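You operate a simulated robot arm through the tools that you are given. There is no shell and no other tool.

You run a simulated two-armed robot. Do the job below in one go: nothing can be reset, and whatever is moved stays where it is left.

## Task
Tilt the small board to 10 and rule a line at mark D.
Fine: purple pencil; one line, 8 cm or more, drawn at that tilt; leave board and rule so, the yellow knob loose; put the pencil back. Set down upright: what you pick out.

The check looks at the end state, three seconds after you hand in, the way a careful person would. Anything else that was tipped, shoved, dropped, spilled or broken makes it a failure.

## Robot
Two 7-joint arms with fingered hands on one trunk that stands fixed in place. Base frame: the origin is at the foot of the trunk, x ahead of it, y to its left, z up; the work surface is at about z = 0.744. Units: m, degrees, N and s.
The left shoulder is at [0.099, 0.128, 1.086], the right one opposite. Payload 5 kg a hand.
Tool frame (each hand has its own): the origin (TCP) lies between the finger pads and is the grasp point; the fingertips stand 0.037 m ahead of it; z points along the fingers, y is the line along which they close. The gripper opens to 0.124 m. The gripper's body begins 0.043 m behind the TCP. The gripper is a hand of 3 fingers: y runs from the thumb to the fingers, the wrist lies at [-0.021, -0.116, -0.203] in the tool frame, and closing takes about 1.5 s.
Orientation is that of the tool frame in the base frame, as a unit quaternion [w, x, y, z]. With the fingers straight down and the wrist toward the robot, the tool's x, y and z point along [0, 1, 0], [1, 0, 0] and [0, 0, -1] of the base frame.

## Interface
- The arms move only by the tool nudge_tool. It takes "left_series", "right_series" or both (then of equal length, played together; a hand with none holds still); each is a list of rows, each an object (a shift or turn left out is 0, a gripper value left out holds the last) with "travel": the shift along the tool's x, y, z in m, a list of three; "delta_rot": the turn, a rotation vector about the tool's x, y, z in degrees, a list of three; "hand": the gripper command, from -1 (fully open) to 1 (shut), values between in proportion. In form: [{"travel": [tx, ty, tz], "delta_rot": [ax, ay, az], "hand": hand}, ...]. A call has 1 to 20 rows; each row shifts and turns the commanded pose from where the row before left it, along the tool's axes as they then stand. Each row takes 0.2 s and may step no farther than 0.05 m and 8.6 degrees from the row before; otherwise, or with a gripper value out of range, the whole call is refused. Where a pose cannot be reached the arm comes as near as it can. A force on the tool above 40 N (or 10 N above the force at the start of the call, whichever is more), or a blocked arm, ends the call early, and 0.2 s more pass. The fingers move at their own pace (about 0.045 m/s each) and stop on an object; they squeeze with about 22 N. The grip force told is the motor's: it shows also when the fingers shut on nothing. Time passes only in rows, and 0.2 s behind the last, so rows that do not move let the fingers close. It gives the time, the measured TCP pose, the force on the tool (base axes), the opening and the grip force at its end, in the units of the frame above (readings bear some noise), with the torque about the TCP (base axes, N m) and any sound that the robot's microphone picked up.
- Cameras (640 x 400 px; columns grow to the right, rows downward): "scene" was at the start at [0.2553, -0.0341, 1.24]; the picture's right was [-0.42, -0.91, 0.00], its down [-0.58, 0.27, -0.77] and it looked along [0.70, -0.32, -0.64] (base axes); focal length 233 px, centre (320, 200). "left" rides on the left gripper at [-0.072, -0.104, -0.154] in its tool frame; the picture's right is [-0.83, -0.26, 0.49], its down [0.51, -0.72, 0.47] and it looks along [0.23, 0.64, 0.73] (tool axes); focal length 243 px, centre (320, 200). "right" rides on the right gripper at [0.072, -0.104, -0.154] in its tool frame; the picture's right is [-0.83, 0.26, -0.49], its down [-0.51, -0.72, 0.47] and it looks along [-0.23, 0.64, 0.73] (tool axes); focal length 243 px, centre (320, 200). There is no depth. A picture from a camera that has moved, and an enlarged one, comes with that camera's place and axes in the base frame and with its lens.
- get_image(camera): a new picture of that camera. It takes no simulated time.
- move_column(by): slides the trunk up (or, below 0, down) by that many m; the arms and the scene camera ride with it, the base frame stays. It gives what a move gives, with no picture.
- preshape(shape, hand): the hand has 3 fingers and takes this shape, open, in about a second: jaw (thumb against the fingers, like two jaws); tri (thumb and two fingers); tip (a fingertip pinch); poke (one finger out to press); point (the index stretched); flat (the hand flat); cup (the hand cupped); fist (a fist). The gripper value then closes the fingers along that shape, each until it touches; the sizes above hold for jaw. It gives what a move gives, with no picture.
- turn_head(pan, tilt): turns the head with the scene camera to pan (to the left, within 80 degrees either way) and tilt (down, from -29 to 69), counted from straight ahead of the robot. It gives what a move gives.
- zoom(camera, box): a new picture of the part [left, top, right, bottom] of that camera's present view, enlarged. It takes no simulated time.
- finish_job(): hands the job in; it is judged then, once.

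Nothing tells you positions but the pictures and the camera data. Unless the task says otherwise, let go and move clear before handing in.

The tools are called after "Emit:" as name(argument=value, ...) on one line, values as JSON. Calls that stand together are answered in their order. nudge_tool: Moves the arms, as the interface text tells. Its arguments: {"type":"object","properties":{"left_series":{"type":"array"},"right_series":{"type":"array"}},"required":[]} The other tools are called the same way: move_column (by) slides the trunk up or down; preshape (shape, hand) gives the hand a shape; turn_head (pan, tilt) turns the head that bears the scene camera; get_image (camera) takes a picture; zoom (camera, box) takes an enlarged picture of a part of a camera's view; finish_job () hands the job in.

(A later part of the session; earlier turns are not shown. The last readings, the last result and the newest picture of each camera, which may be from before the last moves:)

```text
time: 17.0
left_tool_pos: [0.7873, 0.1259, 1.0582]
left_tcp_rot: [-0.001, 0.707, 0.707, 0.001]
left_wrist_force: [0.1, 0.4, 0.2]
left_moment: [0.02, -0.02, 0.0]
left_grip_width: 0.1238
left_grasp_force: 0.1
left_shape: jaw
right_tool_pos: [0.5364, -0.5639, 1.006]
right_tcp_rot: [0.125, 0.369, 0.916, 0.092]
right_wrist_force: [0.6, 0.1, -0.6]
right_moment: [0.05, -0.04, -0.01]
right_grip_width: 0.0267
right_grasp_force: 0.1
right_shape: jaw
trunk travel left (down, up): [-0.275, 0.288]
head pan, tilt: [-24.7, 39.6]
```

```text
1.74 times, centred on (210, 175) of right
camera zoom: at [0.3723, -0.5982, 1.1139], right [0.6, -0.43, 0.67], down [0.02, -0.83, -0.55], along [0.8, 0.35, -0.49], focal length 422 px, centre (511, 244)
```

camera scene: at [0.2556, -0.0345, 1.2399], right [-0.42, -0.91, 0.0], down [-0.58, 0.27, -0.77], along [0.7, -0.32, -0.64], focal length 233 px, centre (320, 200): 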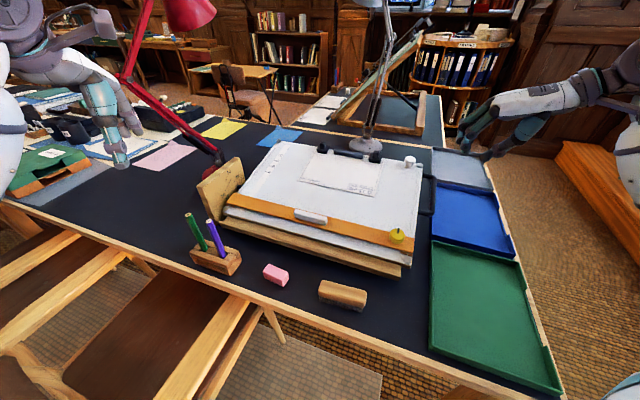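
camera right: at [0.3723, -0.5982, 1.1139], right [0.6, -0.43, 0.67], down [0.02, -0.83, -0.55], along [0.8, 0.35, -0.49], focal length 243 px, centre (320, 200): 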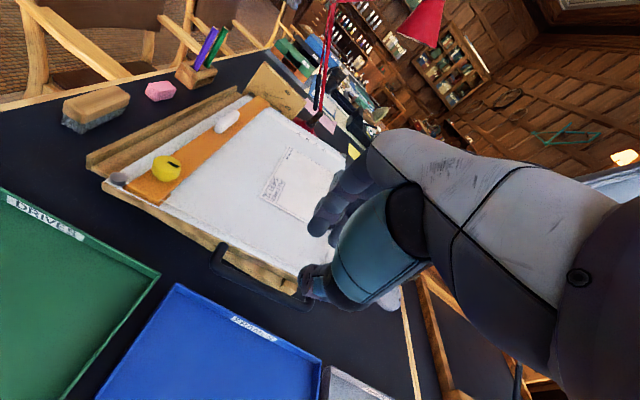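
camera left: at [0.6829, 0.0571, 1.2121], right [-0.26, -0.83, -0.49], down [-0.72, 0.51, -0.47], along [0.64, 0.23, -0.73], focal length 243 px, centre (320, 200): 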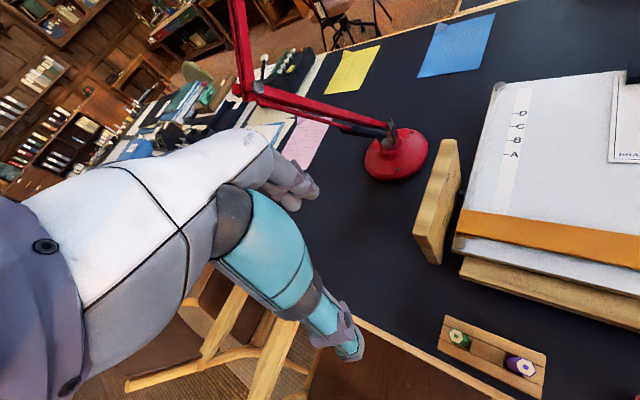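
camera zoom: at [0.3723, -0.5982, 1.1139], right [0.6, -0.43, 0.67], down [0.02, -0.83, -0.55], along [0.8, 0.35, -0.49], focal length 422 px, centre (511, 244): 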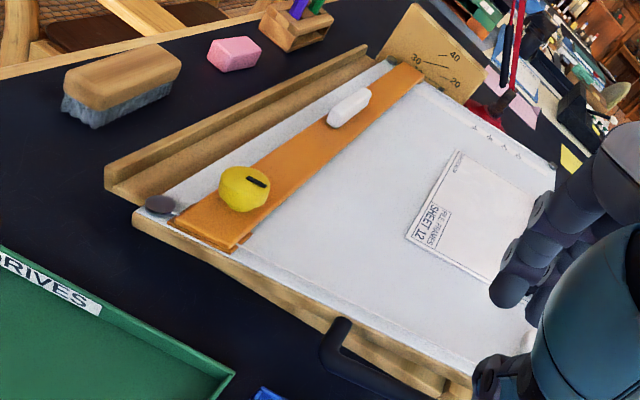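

Emit:
zoom(camera="scene", box=[240, 120, 320, 190])

Emit:
zoom(camera="left", box=[440, 30, 560, 130])

Emit:
zoom(camera="scene", box=[360, 140, 440, 280])

```text
5.71 times, centred on (280, 155) of scene
camera zoom: at [0.2556, -0.0345, 1.2399], right [-0.42, -0.91, 0.0], down [-0.58, 0.27, -0.77], along [0.7, -0.32, -0.64], focal length 1334 px, centre (549, 457)
```

zoom: 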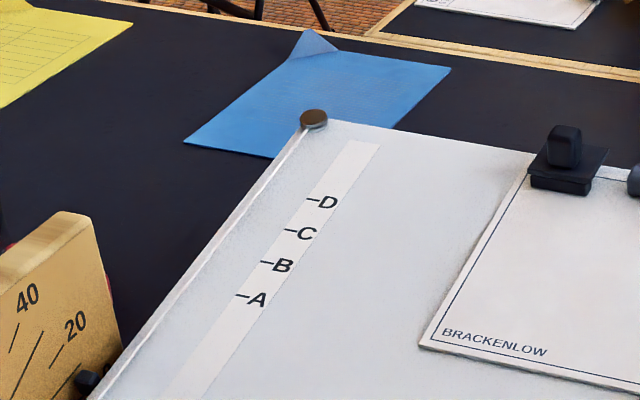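

```text
4.00 times, centred on (500, 80) of left
camera zoom: at [0.6835, 0.0562, 1.2116], right [-0.26, -0.83, -0.49], down [-0.72, 0.51, -0.47], along [0.64, 0.23, -0.73], focal length 970 px, centre (-400, 680)
```

zoom: 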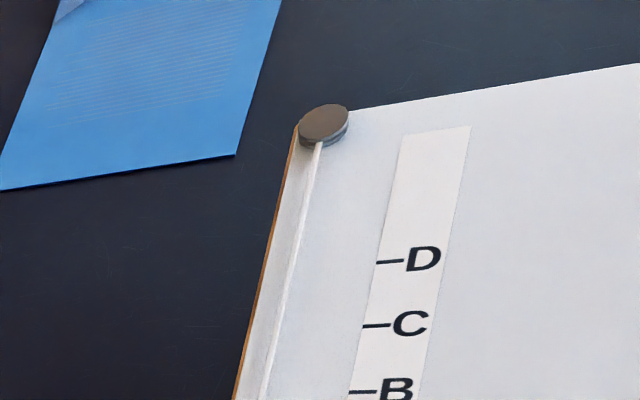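

```text
2.86 times, centred on (400, 210) of scene
camera zoom: at [0.2556, -0.0345, 1.2399], right [-0.42, -0.91, 0.0], down [-0.58, 0.27, -0.77], along [0.7, -0.32, -0.64], focal length 667 px, centre (91, 171)
```

zoom: 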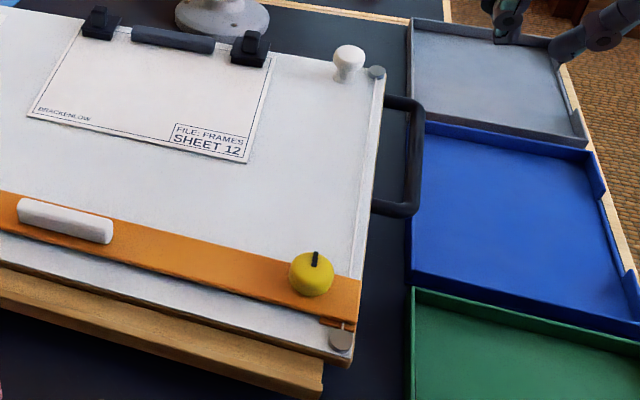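

The tilt holds at about 10. Next I'll bring the left hand, turned to match the board's slope, over the white grip of the rule at about (0.66,-0.195,0.82).

Emit:
nudge_tool(left_series=[{"delta_rot": [0, 0, 7.5]}, {"delta_rot": [0, 0, 7.5]}, {"delta_rot": [0, 0, 7.5]}, {"delta_rot": [0, 0, 7.5]}, {"delta_rot": [0, 0, 7.5]}, {"delta_rot": [0, 0, 7.5]}, {"delta_rot": [-5, 0, 0]}, {"delta_rot": [-5, 0, 0]}, {"travel": [-0.0397, 0.012, 0]}, {"travel": [-0.0397, 0.012, 0]}, {"travel": [-0.0397, 0.012, 0]}, {"travel": [-0.0397, 0.012, 0]}, {"travel": [-0.0397, 0.012, 0]}, {"travel": [-0.0397, 0.012, 0]}, {"travel": [-0.0397, 0.012, 0]}, {"travel": [-0.0397, 0.012, 0]}, {}])

Emit:
get_image(camera="left")

Emit:
get_image(camera="scene")

```text
time: 20.6
left_tool_pos: [0.63, -0.1623, 1.0731]
left_tcp_rot: [0.081, 0.92, 0.381, 0.032]
left_wrist_force: [0.3, 0.0, -0.1]
left_moment: [0.0, 0.0, 0.02]
left_grip_width: 0.1239
left_grasp_force: 0.0
left_shape: jaw
right_tool_pos: [0.5361, -0.5617, 1.0076]
right_tcp_rot: [0.125, 0.369, 0.916, 0.092]
right_wrist_force: [0.1, -0.7, -0.2]
right_moment: [-0.07, 0.0, -0.06]
right_grip_width: 0.0269
right_grasp_force: 0.1
right_shape: jaw
trunk travel left (down, up): [-0.275, 0.288]
head pan, tilt: [-24.7, 39.6]
```

```text
taken
camera left: at [0.4876, -0.1203, 1.2063], right [-0.71, -0.47, -0.53], down [-0.09, 0.8, -0.59], along [0.7, -0.37, -0.61], focal length 243 px, centre (320, 200)
```

left: 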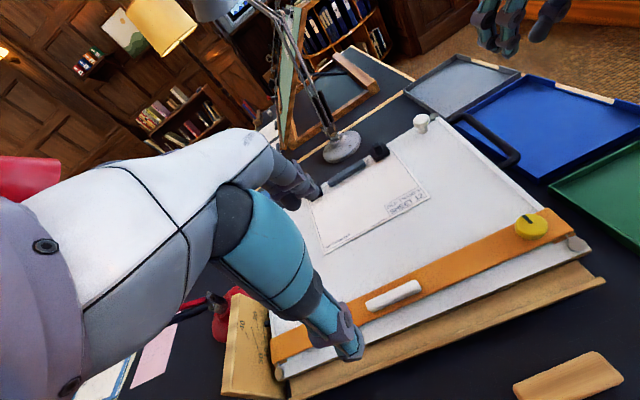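

```text
taken
camera scene: at [0.2555, -0.0332, 1.24], right [-0.42, -0.91, 0.0], down [-0.58, 0.27, -0.77], along [0.7, -0.32, -0.64], focal length 233 px, centre (320, 200)
```

scene: 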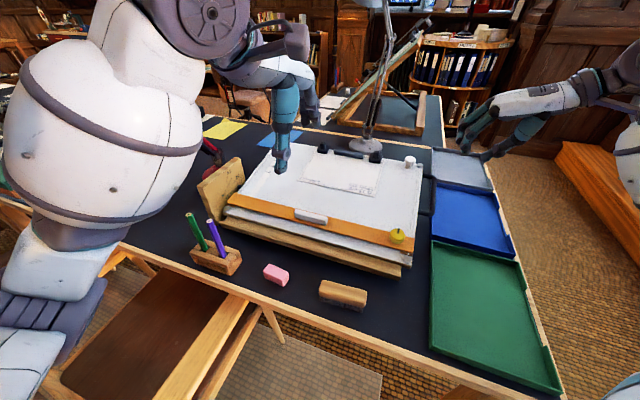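

Emit:
zoom(camera="left", box=[330, 200, 490, 340])

Emit:
zoom(camera="left", box=[480, 180, 620, 290])

Emit:
zoom(camera="scene", box=[270, 190, 350, 240])

```text
2.86 times, centred on (410, 270) of left
camera zoom: at [0.4876, -0.1203, 1.2063], right [-0.71, -0.47, -0.53], down [-0.09, 0.8, -0.59], along [0.7, -0.37, -0.61], focal length 693 px, centre (63, 0)
```

zoom: 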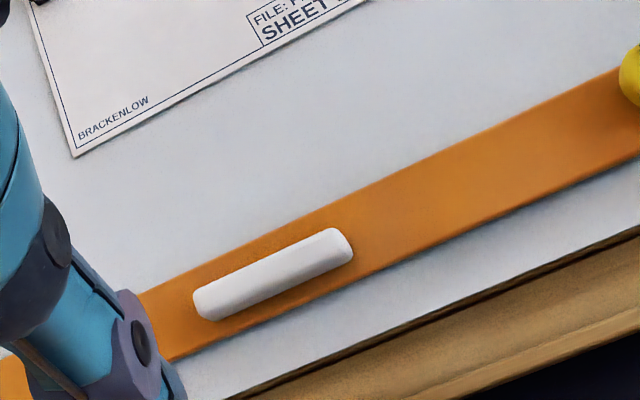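

```text
3.64 times, centred on (550, 235) of left
camera zoom: at [0.4876, -0.1203, 1.2063], right [-0.71, -0.47, -0.53], down [-0.09, 0.8, -0.59], along [0.7, -0.37, -0.61], focal length 882 px, centre (-516, 73)
```

zoom: 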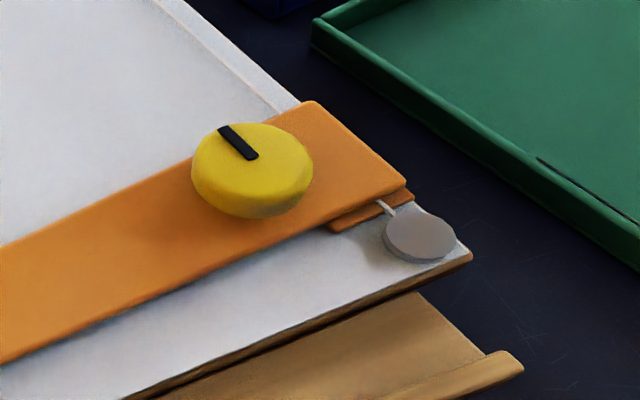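

```text
8.00 times, centred on (310, 215) of scene
camera zoom: at [0.2555, -0.0332, 1.24], right [-0.42, -0.91, 0.0], down [-0.58, 0.27, -0.77], along [0.7, -0.32, -0.64], focal length 1867 px, centre (400, 80)
```

zoom: 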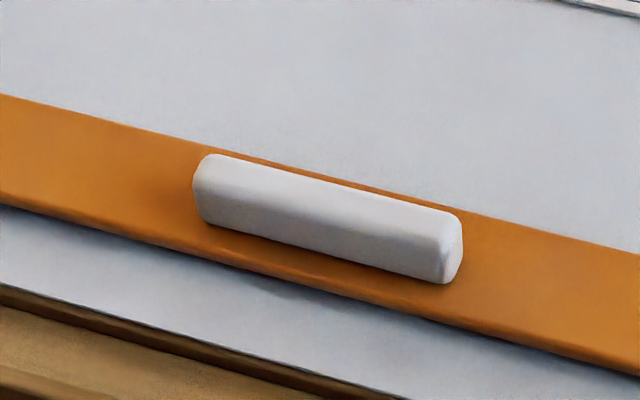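

Emit:
nudge_tool(left_series=[{"travel": [-0.0026, 0.0008, 0.036], "hand": 0.27}, {"travel": [0, 0, 0.04]}, {"travel": [0, 0, 0.04]}, {"travel": [0, 0, 0.04]}, {"travel": [0, 0, 0.0376]}, {}, {}])

Emit:
get_image(camera="left")

Emit:
zoom(camera="scene", box=[240, 130, 400, 250])

Emit:
zoom(camera="right", box=[90, 60, 330, 290])

```text
time: 22.2
left_tool_pos: [0.6521, -0.1898, 0.8862]
left_tcp_rot: [0.08, 0.92, 0.382, 0.033]
left_wrist_force: [-0.3, 0.4, -0.2]
left_moment: [-0.02, -0.02, 0.02]
left_grip_width: 0.0457
left_grasp_force: 0.1
left_shape: jaw
right_tool_pos: [0.5364, -0.5639, 1.0056]
right_tcp_rot: [0.124, 0.369, 0.917, 0.092]
right_wrist_force: [-0.7, 0.4, -0.1]
right_moment: [0.0, -0.04, 0.0]
right_grip_width: 0.0267
right_grasp_force: 0.1
right_shape: jaw
trunk travel left (down, up): [-0.275, 0.288]
head pan, tilt: [-24.7, 39.6]
```

```text
taken
camera left: at [0.5106, -0.1493, 1.0189], right [-0.71, -0.47, -0.53], down [-0.09, 0.8, -0.59], along [0.7, -0.37, -0.61], focal length 243 px, centre (320, 200)
```

left: 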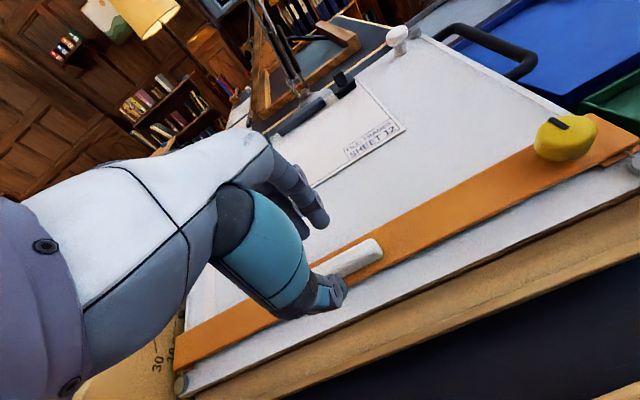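

```text
3.33 times, centred on (320, 190) of scene
camera zoom: at [0.2552, -0.0352, 1.24], right [-0.42, -0.91, 0.0], down [-0.58, 0.27, -0.77], along [0.7, -0.32, -0.64], focal length 778 px, centre (320, 233)
```

zoom: 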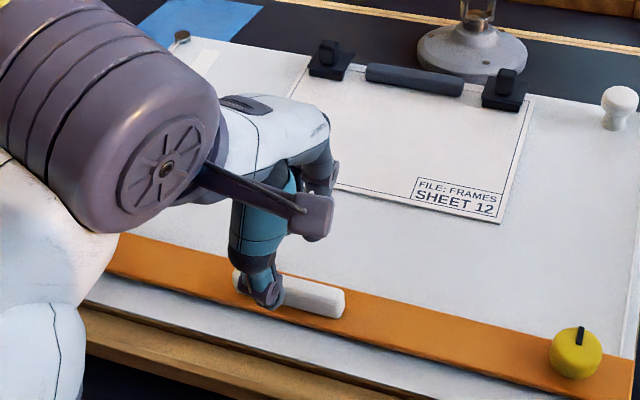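

```text
1.74 times, centred on (210, 175) of right
camera zoom: at [0.3721, -0.5987, 1.1133], right [0.6, -0.43, 0.67], down [0.02, -0.83, -0.56], along [0.8, 0.35, -0.49], focal length 422 px, centre (511, 244)
```

zoom: 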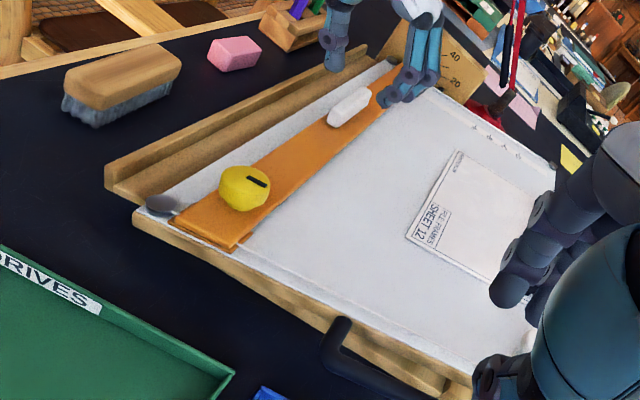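

Emit:
nudge_tool(left_series=[{"travel": [0, 0, 0.01]}, {"travel": [0, 0, 0.01]}, {"travel": [0, 0, 0.006]}, {"travel": [0, 0, 0.004]}, {}])

Emit:
zoom(camera="scene", box=[280, 170, 360, 230])

Emit:
zoom(camera="left", box=[250, 160, 450, 330])

Emit:
zoom(camera="right", box=[220, 60, 330, 150])

```text
time: 23.4
left_tool_pos: [0.6563, -0.1958, 0.8552]
left_tcp_rot: [0.079, 0.921, 0.381, 0.032]
left_wrist_force: [0.6, 0.4, -0.9]
left_moment: [0.04, -0.05, 0.02]
left_grip_width: 0.0457
left_grasp_force: 0.1
left_shape: jaw
right_tool_pos: [0.5366, -0.5655, 1.0045]
right_tcp_rot: [0.125, 0.369, 0.916, 0.093]
right_wrist_force: [0.7, -0.6, -0.4]
right_moment: [0.01, 0.02, 0.0]
right_grip_width: 0.0268
right_grasp_force: 0.0
right_shape: jaw
trunk travel left (down, up): [-0.275, 0.288]
head pan, tilt: [-24.7, 39.6]
```

```text
6.67 times, centred on (320, 200) of scene
camera zoom: at [0.2556, -0.0361, 1.2399], right [-0.42, -0.91, 0.0], down [-0.58, 0.27, -0.77], along [0.7, -0.32, -0.64], focal length 1556 px, centre (320, 200)
```

zoom: 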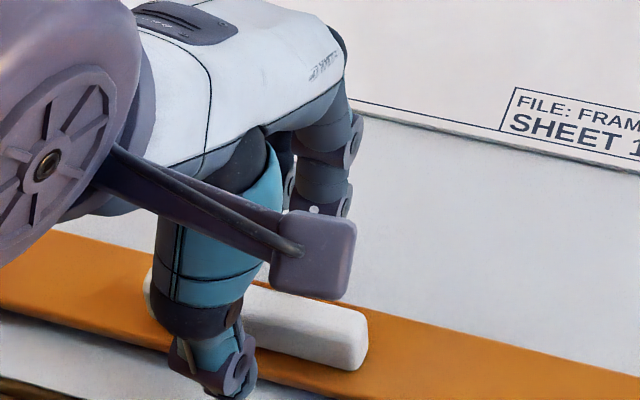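

```text
2.35 times, centred on (350, 245) of left
camera zoom: at [0.5138, -0.1539, 0.9884], right [-0.71, -0.46, -0.53], down [-0.09, 0.8, -0.59], along [0.7, -0.37, -0.61], focal length 571 px, centre (249, 94)
```

zoom: 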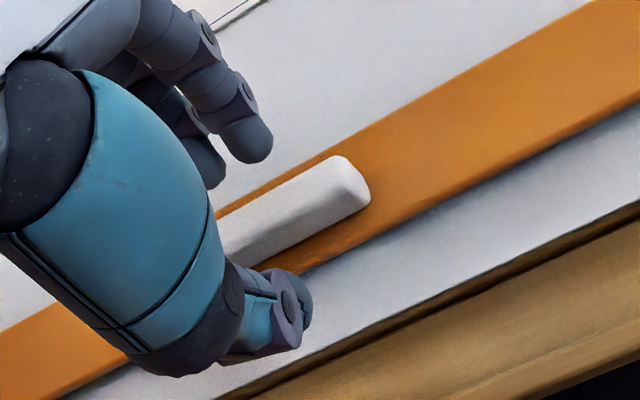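

```text
4.44 times, centred on (275, 105) of right
camera zoom: at [0.3725, -0.5995, 1.1128], right [0.6, -0.43, 0.67], down [0.02, -0.83, -0.56], along [0.8, 0.35, -0.49], focal length 1078 px, centre (520, 622)
```

zoom: 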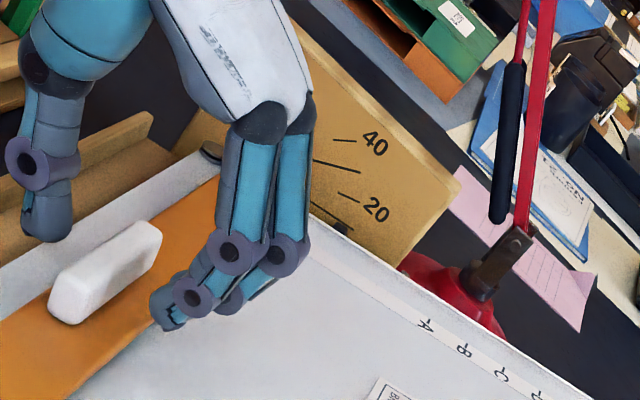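

Emit:
nudge_tool(left_series=[{"hand": 0.6}, {"hand": 1}, {}, {}, {}, {}, {}])

Emit:
zoom(camera="right", box=[220, 60, 330, 150])

Emit:
zoom(camera="left", box=[250, 160, 450, 330])

```text
time: 25.0
left_tool_pos: [0.6553, -0.1952, 0.8548]
left_tcp_rot: [0.08, 0.92, 0.382, 0.033]
left_wrist_force: [2.3, -2.7, -1.2]
left_moment: [-0.06, -0.07, -0.05]
left_grip_width: 0.0112
left_grasp_force: 22.1
left_shape: jaw
right_tool_pos: [0.5378, -0.5655, 1.0048]
right_tcp_rot: [0.125, 0.37, 0.916, 0.092]
right_wrist_force: [0.3, -0.9, -0.8]
right_moment: [0.03, 0.01, 0.04]
right_grip_width: 0.0267
right_grasp_force: 0.1
right_shape: jaw
trunk travel left (down, up): [-0.275, 0.288]
head pan, tilt: [-24.7, 39.6]
```

```text
4.44 times, centred on (275, 105) of right
camera zoom: at [0.3723, -0.5995, 1.1128], right [0.6, -0.43, 0.67], down [0.02, -0.83, -0.56], along [0.8, 0.35, -0.49], focal length 1078 px, centre (520, 622)
```

zoom: 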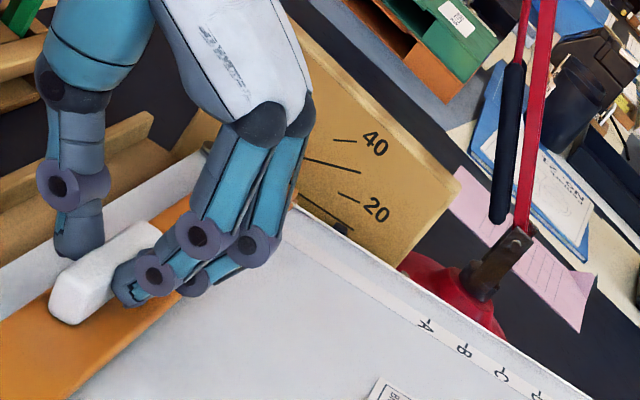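

```text
2.35 times, centred on (350, 245) of left
camera zoom: at [0.5136, -0.1538, 0.9881], right [-0.71, -0.47, -0.53], down [-0.09, 0.8, -0.59], along [0.7, -0.37, -0.61], focal length 571 px, centre (249, 94)
```

zoom: 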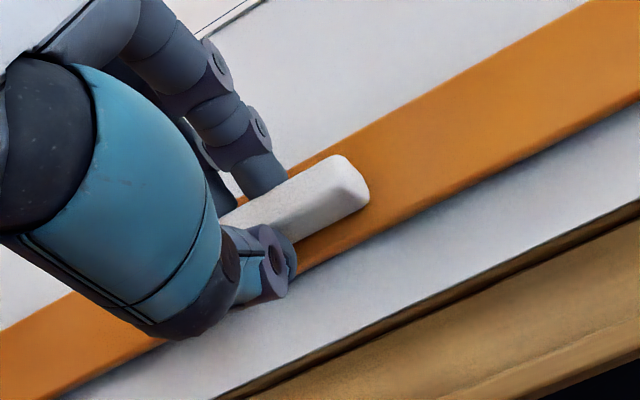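

Gripping the rule's grip. Now a small 5 mm up-slope pull to learn whether the rule is clamped.

Emit:
nudge_tool(left_series=[{"travel": [0, 0.0025, 0]}, {"travel": [0, 0.0025, 0]}, {}])

Emit:
zoom(camera="scene", box=[370, 200, 430, 280])

Emit:
zoom(camera="right", box=[90, 60, 330, 290])

```text
time: 25.8
left_tool_pos: [0.6592, -0.1984, 0.8558]
left_tcp_rot: [0.08, 0.92, 0.381, 0.032]
left_wrist_force: [-5.2, -4.3, -3.3]
left_moment: [-0.14, 0.12, -0.08]
left_grip_width: 0.011
left_grasp_force: 22.3
left_shape: jaw
right_tool_pos: [0.5351, -0.5632, 1.005]
right_tcp_rot: [0.125, 0.37, 0.916, 0.092]
right_wrist_force: [-0.8, -0.4, 0.2]
right_moment: [0.01, 0.03, -0.01]
right_grip_width: 0.0266
right_grasp_force: 0.2
right_shape: jaw
trunk travel left (down, up): [-0.275, 0.288]
head pan, tilt: [-24.7, 39.6]
```

```text
5.00 times, centred on (400, 240) of scene
camera zoom: at [0.2551, -0.0348, 1.24], right [-0.42, -0.91, 0.0], down [-0.58, 0.27, -0.77], along [0.7, -0.32, -0.64], focal length 1167 px, centre (-80, 0)
```

zoom: 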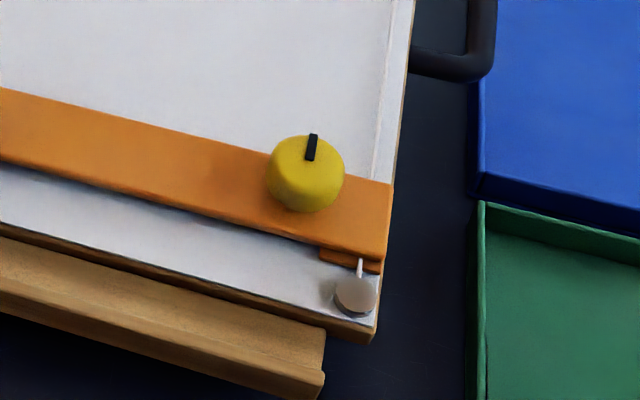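

```text
1.74 times, centred on (210, 175) of right
camera zoom: at [0.372, -0.5983, 1.1136], right [0.6, -0.43, 0.67], down [0.02, -0.83, -0.55], along [0.8, 0.35, -0.49], focal length 422 px, centre (511, 244)
```

zoom: 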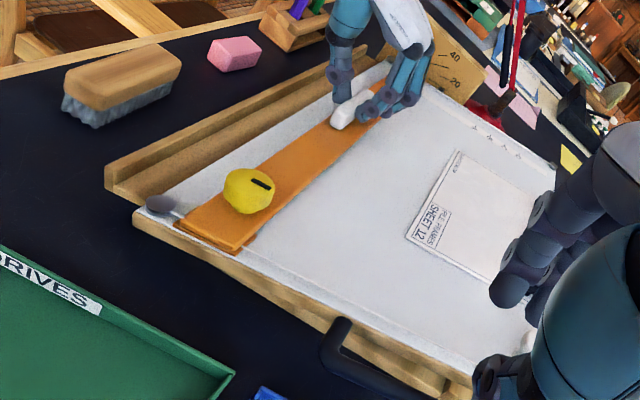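

The rule slid freely with about 1 N, so the yellow knob is already loose and I'll leave it alone. Now I'll slide the rule up toward D, watching forces.

Emit:
nudge_tool(left_series=[{"travel": [0, 0.01, 0]}, {"travel": [0, 0.015, 0]}, {"travel": [0, 0.015, 0]}, {"travel": [0, 0.01, 0]}, {}])

Emit:
zoom(camera="right", box=[90, 60, 330, 290])

```text
time: 27.0
left_tool_pos: [0.6939, -0.2327, 0.8648]
left_tcp_rot: [0.08, 0.92, 0.381, 0.034]
left_wrist_force: [-4.7, -3.4, -4.9]
left_moment: [-0.08, 0.11, -0.04]
left_grip_width: 0.011
left_grasp_force: 21.7
left_shape: jaw
right_tool_pos: [0.5357, -0.5632, 1.0048]
right_tcp_rot: [0.125, 0.369, 0.916, 0.092]
right_wrist_force: [0.2, -0.4, 0.3]
right_moment: [0.0, 0.01, -0.01]
right_grip_width: 0.0268
right_grasp_force: 0.0
right_shape: jaw
trunk travel left (down, up): [-0.275, 0.288]
head pan, tilt: [-24.7, 39.6]
```

```text
1.74 times, centred on (210, 175) of right
camera zoom: at [0.3722, -0.5983, 1.1136], right [0.6, -0.43, 0.67], down [0.02, -0.83, -0.55], along [0.8, 0.35, -0.49], focal length 422 px, centre (511, 244)
```

zoom: 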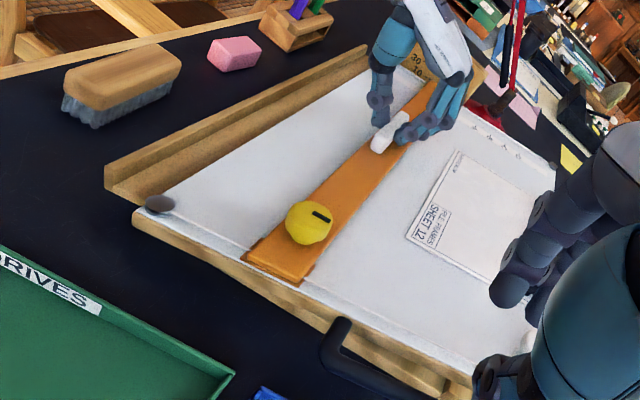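

Emit:
nudge_tool(left_series=[{"travel": [0, 0.015, 0.0005]}, {"travel": [0, 0.02, 0]}, {"travel": [0, 0.02, 0]}, {"travel": [0, 0.02, 0]}, {"travel": [0, 0.015, 0]}, {"travel": [0, 0.01, 0]}, {}])

Emit:
get_image(camera="right")

Emit:
get_image(camera="left")

Emit:
get_image(camera="scene")

```text
time: 28.6
left_tool_pos: [0.7641, -0.3036, 0.8814]
left_tcp_rot: [0.08, 0.92, 0.381, 0.033]
left_wrist_force: [-2.2, 1.5, -1.8]
left_moment: [0.01, 0.05, -0.01]
left_grip_width: 0.0107
left_grasp_force: 22.4
left_shape: jaw
right_tool_pos: [0.537, -0.5638, 1.0059]
right_tcp_rot: [0.126, 0.37, 0.916, 0.09]
right_wrist_force: [0.3, 0.3, -0.3]
right_moment: [0.02, 0.0, 0.01]
right_grip_width: 0.0266
right_grasp_force: 0.1
right_shape: jaw
trunk travel left (down, up): [-0.275, 0.288]
head pan, tilt: [-24.7, 39.6]
```

```text
taken
camera right: at [0.3723, -0.5979, 1.1138], right [0.6, -0.43, 0.67], down [0.02, -0.83, -0.55], along [0.8, 0.35, -0.49], focal length 243 px, centre (320, 200)
```

right: 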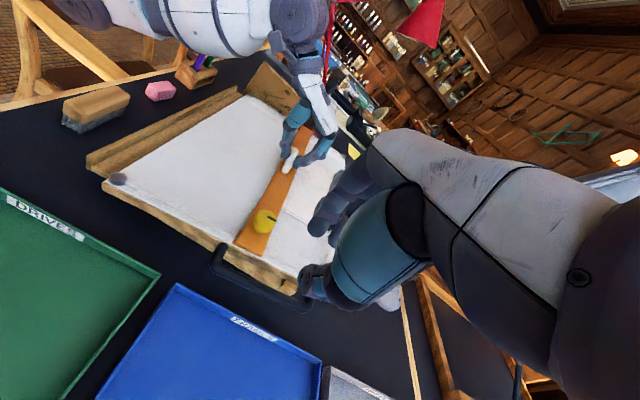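

```text
taken
camera left: at [0.6217, -0.2611, 1.0147], right [-0.71, -0.47, -0.53], down [-0.09, 0.8, -0.59], along [0.7, -0.37, -0.61], focal length 243 px, centre (320, 200)
```

left: 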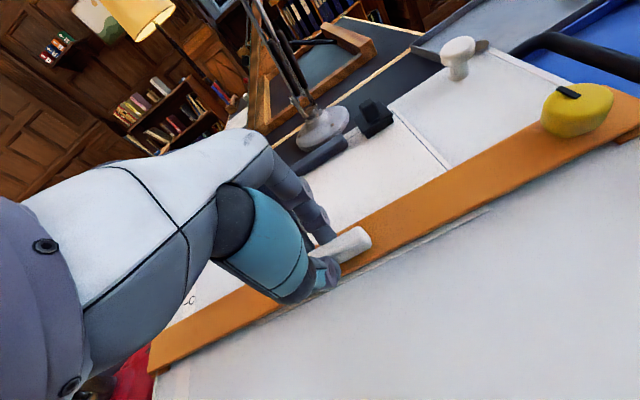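

```text
taken
camera scene: at [0.2554, -0.0342, 1.24], right [-0.42, -0.91, 0.0], down [-0.58, 0.27, -0.77], along [0.7, -0.32, -0.64], focal length 233 px, centre (320, 200)
```

scene: 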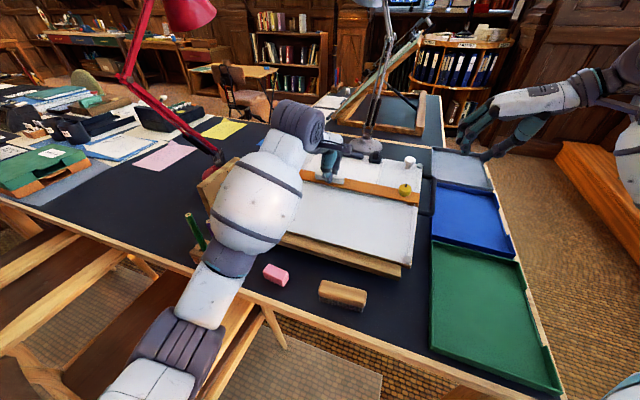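

Emit:
zoom(camera="left", box=[130, 260, 330, 400])

Emit:
zoom(camera="right", box=[240, 70, 370, 180])

Emit:
zoom(camera="scene", box=[300, 130, 440, 230])

```text
2.86 times, centred on (230, 330) of left
camera zoom: at [0.6217, -0.2611, 1.0147], right [-0.71, -0.47, -0.53], down [-0.09, 0.8, -0.59], along [0.7, -0.37, -0.61], focal length 693 px, centre (577, -171)
```

zoom: 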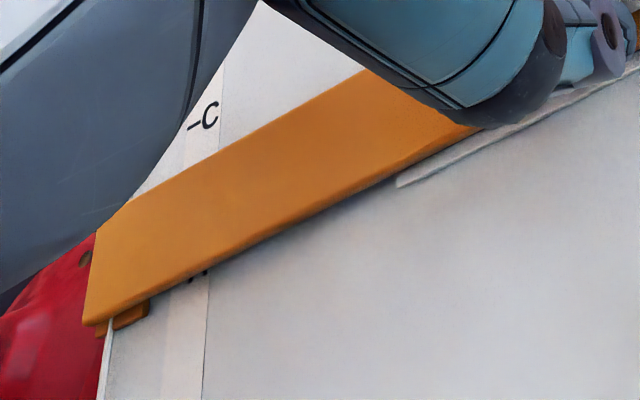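

```text
3.64 times, centred on (305, 125) of right
camera zoom: at [0.3723, -0.5979, 1.1138], right [0.6, -0.43, 0.67], down [0.02, -0.83, -0.55], along [0.8, 0.35, -0.49], focal length 882 px, centre (374, 473)
```

zoom: 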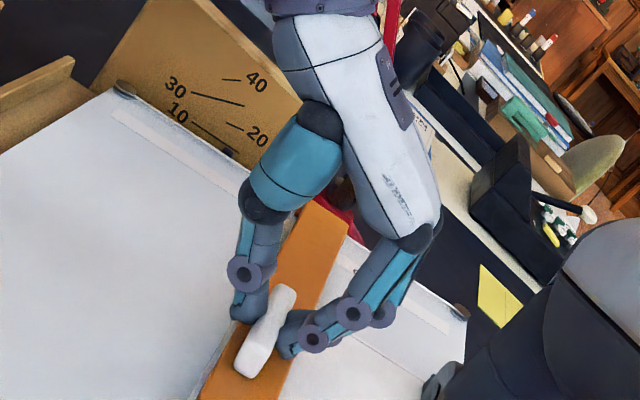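

```text
4.00 times, centred on (370, 180) of scene
camera zoom: at [0.2554, -0.0342, 1.24], right [-0.42, -0.91, 0.0], down [-0.58, 0.27, -0.77], along [0.7, -0.32, -0.64], focal length 934 px, centre (120, 280)
```

zoom: 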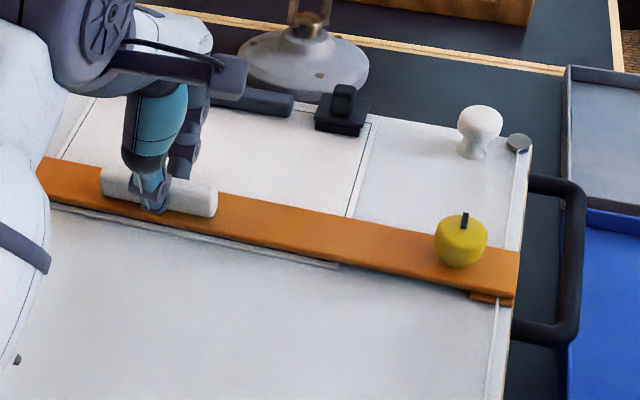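

Emit:
nudge_tool(left_series=[{"travel": [0, 0.015, 0]}, {"travel": [0, 0.015, 0]}, {"travel": [0, 0.01, 0]}, {"travel": [0, 0.005, 0]}, {}])

Emit:
zoom(camera="left", box=[130, 260, 330, 400])

Emit:
zoom(camera="left", box=[150, 280, 230, 350])

```text
time: 29.8
left_tool_pos: [0.7953, -0.3334, 0.8906]
left_tcp_rot: [0.081, 0.92, 0.381, 0.033]
left_wrist_force: [-2.4, -1.0, -2.7]
left_moment: [-0.01, 0.06, -0.03]
left_grip_width: 0.0113
left_grasp_force: 21.9
left_shape: jaw
right_tool_pos: [0.5361, -0.5628, 1.0062]
right_tcp_rot: [0.126, 0.369, 0.916, 0.091]
right_wrist_force: [-0.1, 0.8, -0.1]
right_moment: [0.02, -0.01, -0.01]
right_grip_width: 0.0271
right_grasp_force: 0.0
right_shape: jaw
trunk travel left (down, up): [-0.275, 0.288]
head pan, tilt: [-24.7, 39.6]
```

```text
2.86 times, centred on (230, 330) of left
camera zoom: at [0.6526, -0.2918, 1.0234], right [-0.71, -0.47, -0.53], down [-0.09, 0.8, -0.59], along [0.7, -0.37, -0.61], focal length 693 px, centre (577, -171)
```

zoom: 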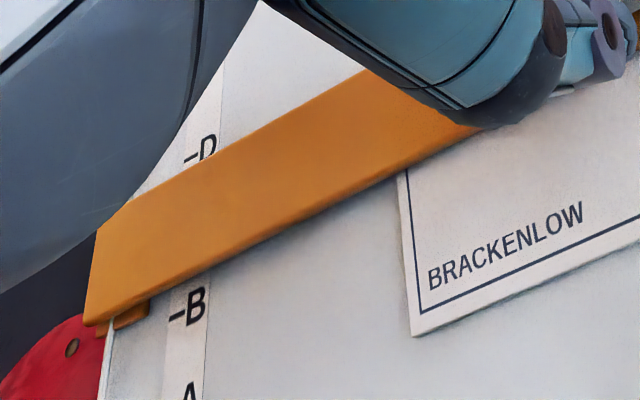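

```text
5.71 times, centred on (190, 315) of left
camera zoom: at [0.6526, -0.2918, 1.0234], right [-0.71, -0.47, -0.53], down [-0.09, 0.8, -0.59], along [0.7, -0.37, -0.61], focal length 1386 px, centre (1063, -457)
```

zoom: 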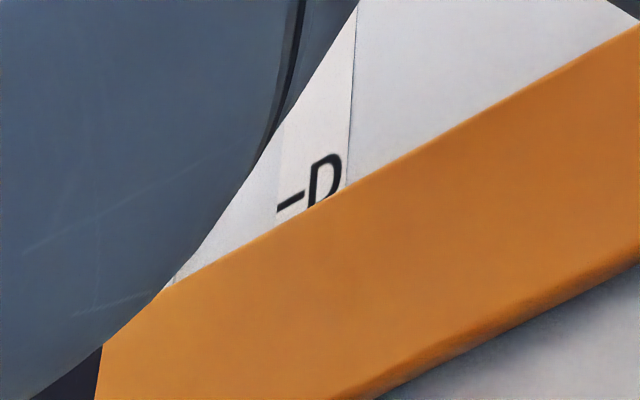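

The D tick shows about 5 mm above the rule's visible top edge; allowing for the rule's thickness hiding some board, about 9 mm remain. I'll move that and then let go to check from above.

Emit:
nudge_tool(left_series=[{"travel": [0, 0.005, 0]}, {"travel": [0, 0.004, 0]}, {}, {}])

Emit:
zoom(camera="left", box=[150, 280, 230, 350])

Emit:
zoom(camera="right", box=[240, 70, 370, 180])

```text
time: 30.8
left_tool_pos: [0.8018, -0.3393, 0.8902]
left_tcp_rot: [0.081, 0.92, 0.382, 0.033]
left_wrist_force: [-1.1, 0.0, -1.6]
left_moment: [0.0, 0.05, -0.02]
left_grip_width: 0.0111
left_grasp_force: 22.0
left_shape: jaw
right_tool_pos: [0.5369, -0.5627, 1.0058]
right_tcp_rot: [0.125, 0.369, 0.916, 0.091]
right_wrist_force: [-0.7, -0.5, 0.9]
right_moment: [0.04, -0.02, 0.01]
right_grip_width: 0.0269
right_grasp_force: 0.1
right_shape: jaw
trunk travel left (down, up): [-0.275, 0.288]
head pan, tilt: [-24.7, 39.6]
```

```text
5.71 times, centred on (190, 315) of left
camera zoom: at [0.6586, -0.2982, 1.024], right [-0.71, -0.47, -0.53], down [-0.09, 0.8, -0.59], along [0.7, -0.37, -0.61], focal length 1386 px, centre (1063, -457)
```

zoom: 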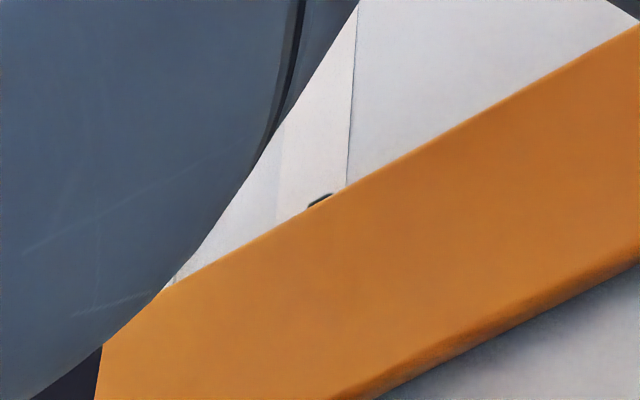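

```text
3.64 times, centred on (305, 125) of right
camera zoom: at [0.3722, -0.5978, 1.1139], right [0.6, -0.43, 0.67], down [0.02, -0.83, -0.55], along [0.8, 0.35, -0.49], focal length 882 px, centre (374, 473)
```

zoom: 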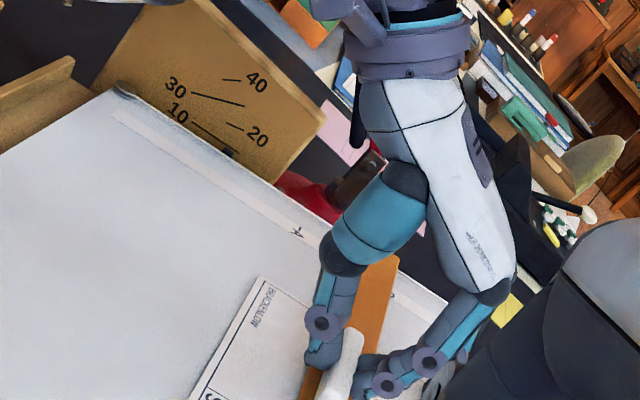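

Emit:
zoom(camera="right", box=[330, 135, 370, 165])

Emit:
zoom(camera="right", box=[265, 85, 315, 130])

```text
13.33 times, centred on (350, 150) of right
camera zoom: at [0.3722, -0.5978, 1.1139], right [0.6, -0.43, 0.67], down [0.02, -0.83, -0.55], along [0.8, 0.35, -0.49], focal length 3235 px, centre (-80, 867)
```

zoom: 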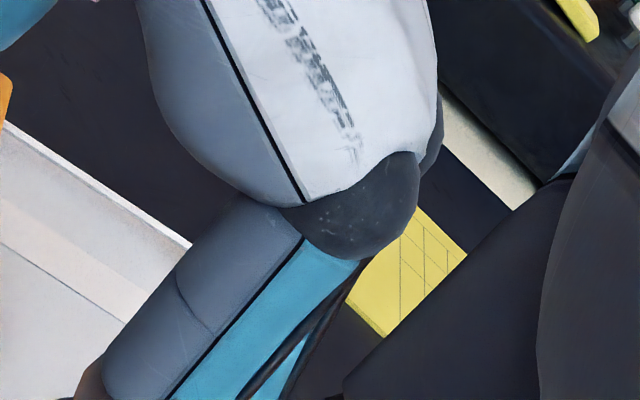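

```text
8.89 times, centred on (290, 108) of right
camera zoom: at [0.3722, -0.5978, 1.1139], right [0.6, -0.43, 0.67], down [0.02, -0.83, -0.55], along [0.8, 0.35, -0.49], focal length 2157 px, centre (587, 1022)
```

zoom: 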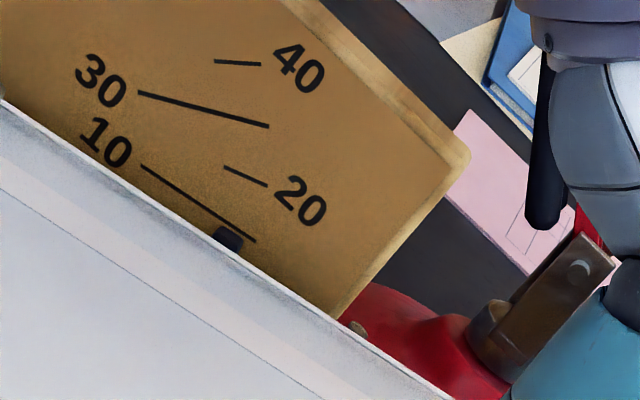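

Emit:
zoom(camera="right", box=[305, 135, 345, 165])

Emit:
zoom(camera="right", box=[260, 110, 350, 180])

```text
13.33 times, centred on (325, 150) of right
camera zoom: at [0.3722, -0.5978, 1.1139], right [0.6, -0.43, 0.67], down [0.02, -0.83, -0.55], along [0.8, 0.35, -0.49], focal length 3235 px, centre (253, 867)
```

zoom: 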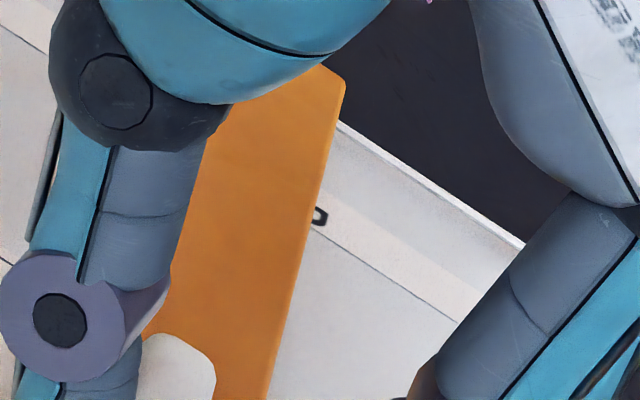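

```text
5.71 times, centred on (305, 145) of right
camera zoom: at [0.3722, -0.5978, 1.1139], right [0.6, -0.43, 0.67], down [0.02, -0.83, -0.55], along [0.8, 0.35, -0.49], focal length 1386 px, centre (406, 514)
```

zoom: 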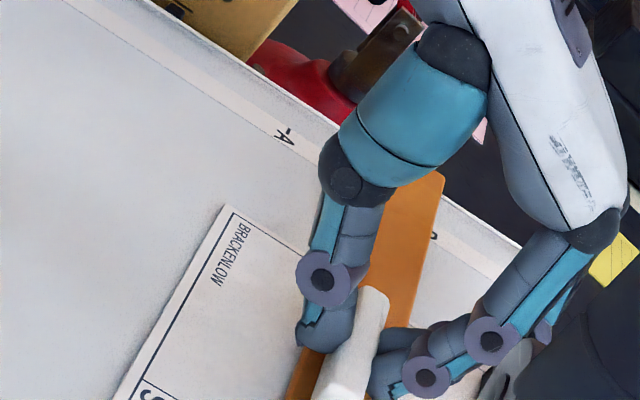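

The scale view from the right shows the board edge parallel to the 10 line (tilt about 9.8–10°), and the rule edge now splits the letter D at its tick. I'll release the grip and retreat straight up from the board.

Emit:
nudge_tool(left_series=[{"hand": 0.7}, {"hand": 0.4}, {"hand": 0.25}, {}, {"travel": [0, 0, -0.01]}, {"travel": [0, 0, -0.02]}, {"travel": [0, 0, -0.03]}, {"travel": [0, 0, -0.04]}, {"travel": [0, 0, -0.04]}, {}])

Emit:
zoom(camera="right", box=[305, 135, 345, 165])

Emit:
get_image(camera="scene")

Emit:
get_image(camera="left")

```text
time: 33.0
left_tool_pos: [0.7857, -0.3223, 1.0284]
left_tcp_rot: [0.08, 0.92, 0.381, 0.032]
left_wrist_force: [0.2, -0.8, -0.6]
left_moment: [-0.01, -0.01, -0.01]
left_grip_width: 0.0462
left_grasp_force: 0.1
left_shape: jaw
right_tool_pos: [0.5362, -0.5644, 1.0048]
right_tcp_rot: [0.125, 0.369, 0.916, 0.091]
right_wrist_force: [0.5, 0.3, -0.4]
right_moment: [0.0, 0.01, 0.02]
right_grip_width: 0.0267
right_grasp_force: 0.1
right_shape: jaw
trunk travel left (down, up): [-0.275, 0.288]
head pan, tilt: [-24.7, 39.6]
```

```text
13.33 times, centred on (325, 150) of right
camera zoom: at [0.3727, -0.5979, 1.1136], right [0.6, -0.43, 0.67], down [0.02, -0.83, -0.55], along [0.8, 0.35, -0.49], focal length 3235 px, centre (253, 867)
```

zoom: 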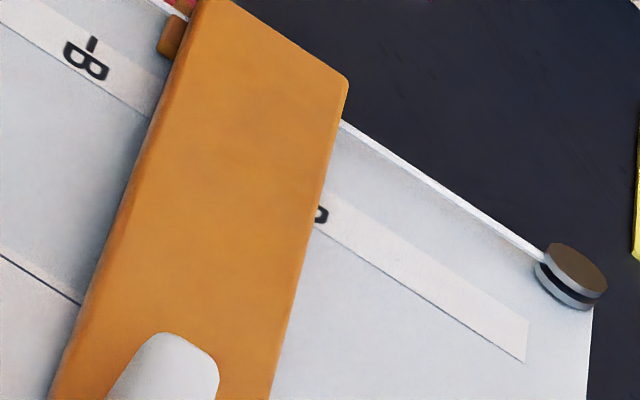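

```text
taken
camera scene: at [0.2559, -0.0343, 1.2399], right [-0.42, -0.91, 0.0], down [-0.58, 0.27, -0.77], along [0.7, -0.32, -0.64], focal length 233 px, centre (320, 200)
```

scene: 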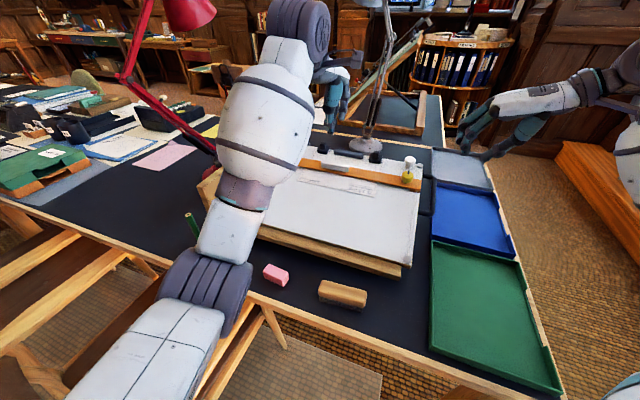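

```text
taken
camera left: at [0.6438, -0.2804, 1.162], right [-0.71, -0.47, -0.53], down [-0.09, 0.8, -0.59], along [0.7, -0.37, -0.61], focal length 243 px, centre (320, 200)
```

left: 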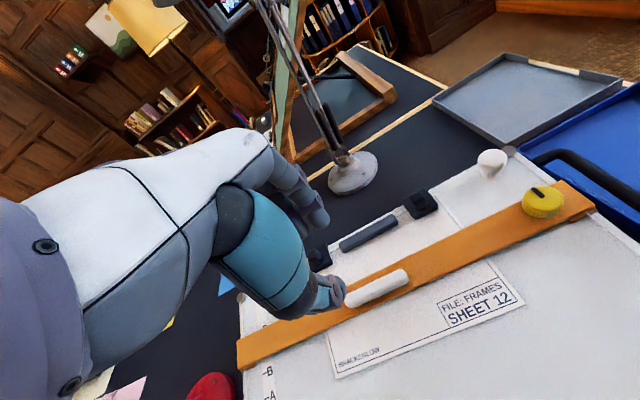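

The rule stayed at D after release. I'll now bring the left arm back the way it came and park it well to the left, since the right arm will do the pencil work.

Emit:
nudge_tool(left_series=[{"travel": [0, -0.035, -0.015]}, {"travel": [0, -0.035, -0.015]}, {"travel": [0, -0.035, -0.015]}, {"travel": [0, -0.035, -0.015]}, {"travel": [0, -0.035, -0.01]}, {"travel": [0, -0.025, -0.01]}, {}])

Emit:
get_image(camera="scene")

Emit:
get_image(camera="right")

```text
time: 34.6
left_tool_pos: [0.6356, -0.174, 1.0725]
left_tcp_rot: [0.079, 0.92, 0.381, 0.032]
left_wrist_force: [-0.4, -0.3, -0.7]
left_moment: [0.0, -0.02, -0.02]
left_grip_width: 0.0459
left_grasp_force: 0.0
left_shape: jaw
right_tool_pos: [0.5367, -0.5644, 1.0046]
right_tcp_rot: [0.125, 0.37, 0.916, 0.092]
right_wrist_force: [0.4, 1.1, -0.1]
right_moment: [0.01, 0.01, 0.01]
right_grip_width: 0.0266
right_grasp_force: 0.1
right_shape: jaw
trunk travel left (down, up): [-0.275, 0.288]
head pan, tilt: [-24.7, 39.6]
```

```text
taken
camera scene: at [0.2554, -0.0351, 1.24], right [-0.42, -0.91, 0.0], down [-0.58, 0.27, -0.77], along [0.7, -0.32, -0.64], focal length 233 px, centre (320, 200)
```

scene: 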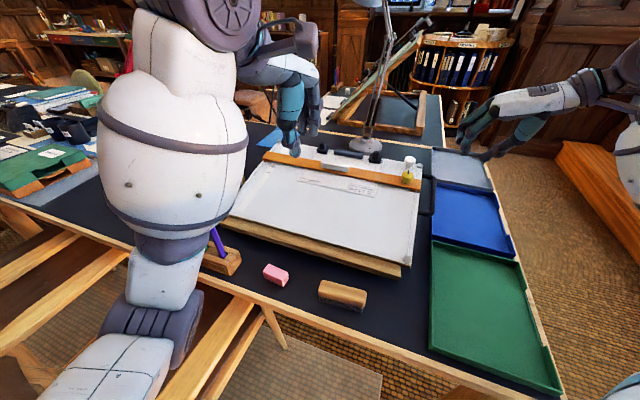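

```text
taken
camera right: at [0.3724, -0.5986, 1.1133], right [0.6, -0.43, 0.67], down [0.02, -0.83, -0.56], along [0.8, 0.35, -0.49], focal length 243 px, centre (320, 200)
```

right: 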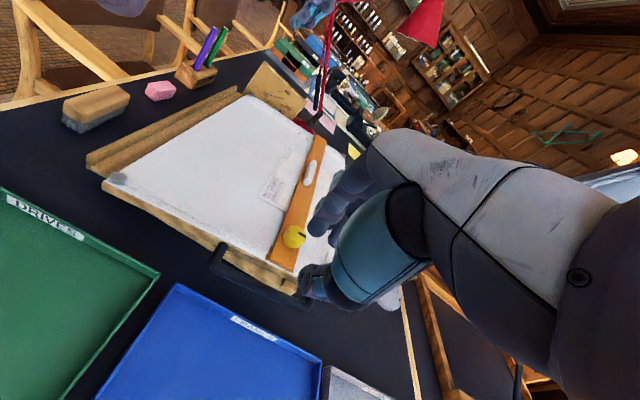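

Emit:
nudge_tool(left_series=[{"travel": [0.0305, -0.0338, -0.0085]}, {"travel": [0.0305, -0.0338, -0.0085]}, {"travel": [0.0305, -0.0338, -0.0085]}, {"travel": [0.0305, -0.0338, -0.0085]}, {"travel": [0.0305, -0.0338, -0.0085]}, {"travel": [0.0305, -0.0338, -0.0085]}, {"travel": [0.0305, -0.0338, -0.0085]}, {"travel": [0.0305, -0.0338, -0.0085]}, {"travel": [0.0305, -0.0338, -0.0085]}, {"travel": [0.0305, -0.0338, -0.0085]}, {}])

Emit:
get_image(camera="scene")

Emit:
get_image(camera="left")

```text
time: 37.0
left_tool_pos: [0.6042, 0.2877, 1.096]
left_tcp_rot: [0.08, 0.92, 0.381, 0.033]
left_wrist_force: [1.2, -0.3, 0.8]
left_moment: [0.06, 0.0, -0.01]
left_grip_width: 0.0463
left_grasp_force: 0.0
left_shape: jaw
right_tool_pos: [0.5364, -0.5631, 1.0049]
right_tcp_rot: [0.125, 0.37, 0.916, 0.092]
right_wrist_force: [0.5, -0.8, -1.0]
right_moment: [0.02, 0.02, -0.03]
right_grip_width: 0.027
right_grasp_force: 0.1
right_shape: jaw
trunk travel left (down, up): [-0.275, 0.288]
head pan, tilt: [-24.7, 39.6]
```

```text
taken
camera scene: at [0.2561, -0.0347, 1.2398], right [-0.42, -0.91, 0.0], down [-0.58, 0.27, -0.77], along [0.7, -0.32, -0.64], focal length 233 px, centre (320, 200)
```

scene: 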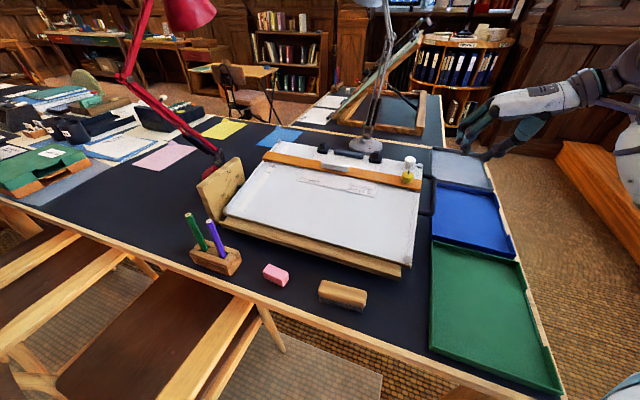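

```text
taken
camera left: at [0.4619, 0.3293, 1.2293], right [-0.71, -0.47, -0.53], down [-0.09, 0.8, -0.59], along [0.7, -0.37, -0.61], focal length 243 px, centre (320, 200)
```

left: 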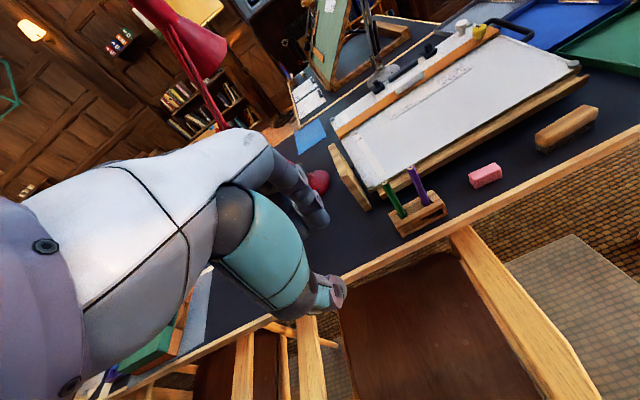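

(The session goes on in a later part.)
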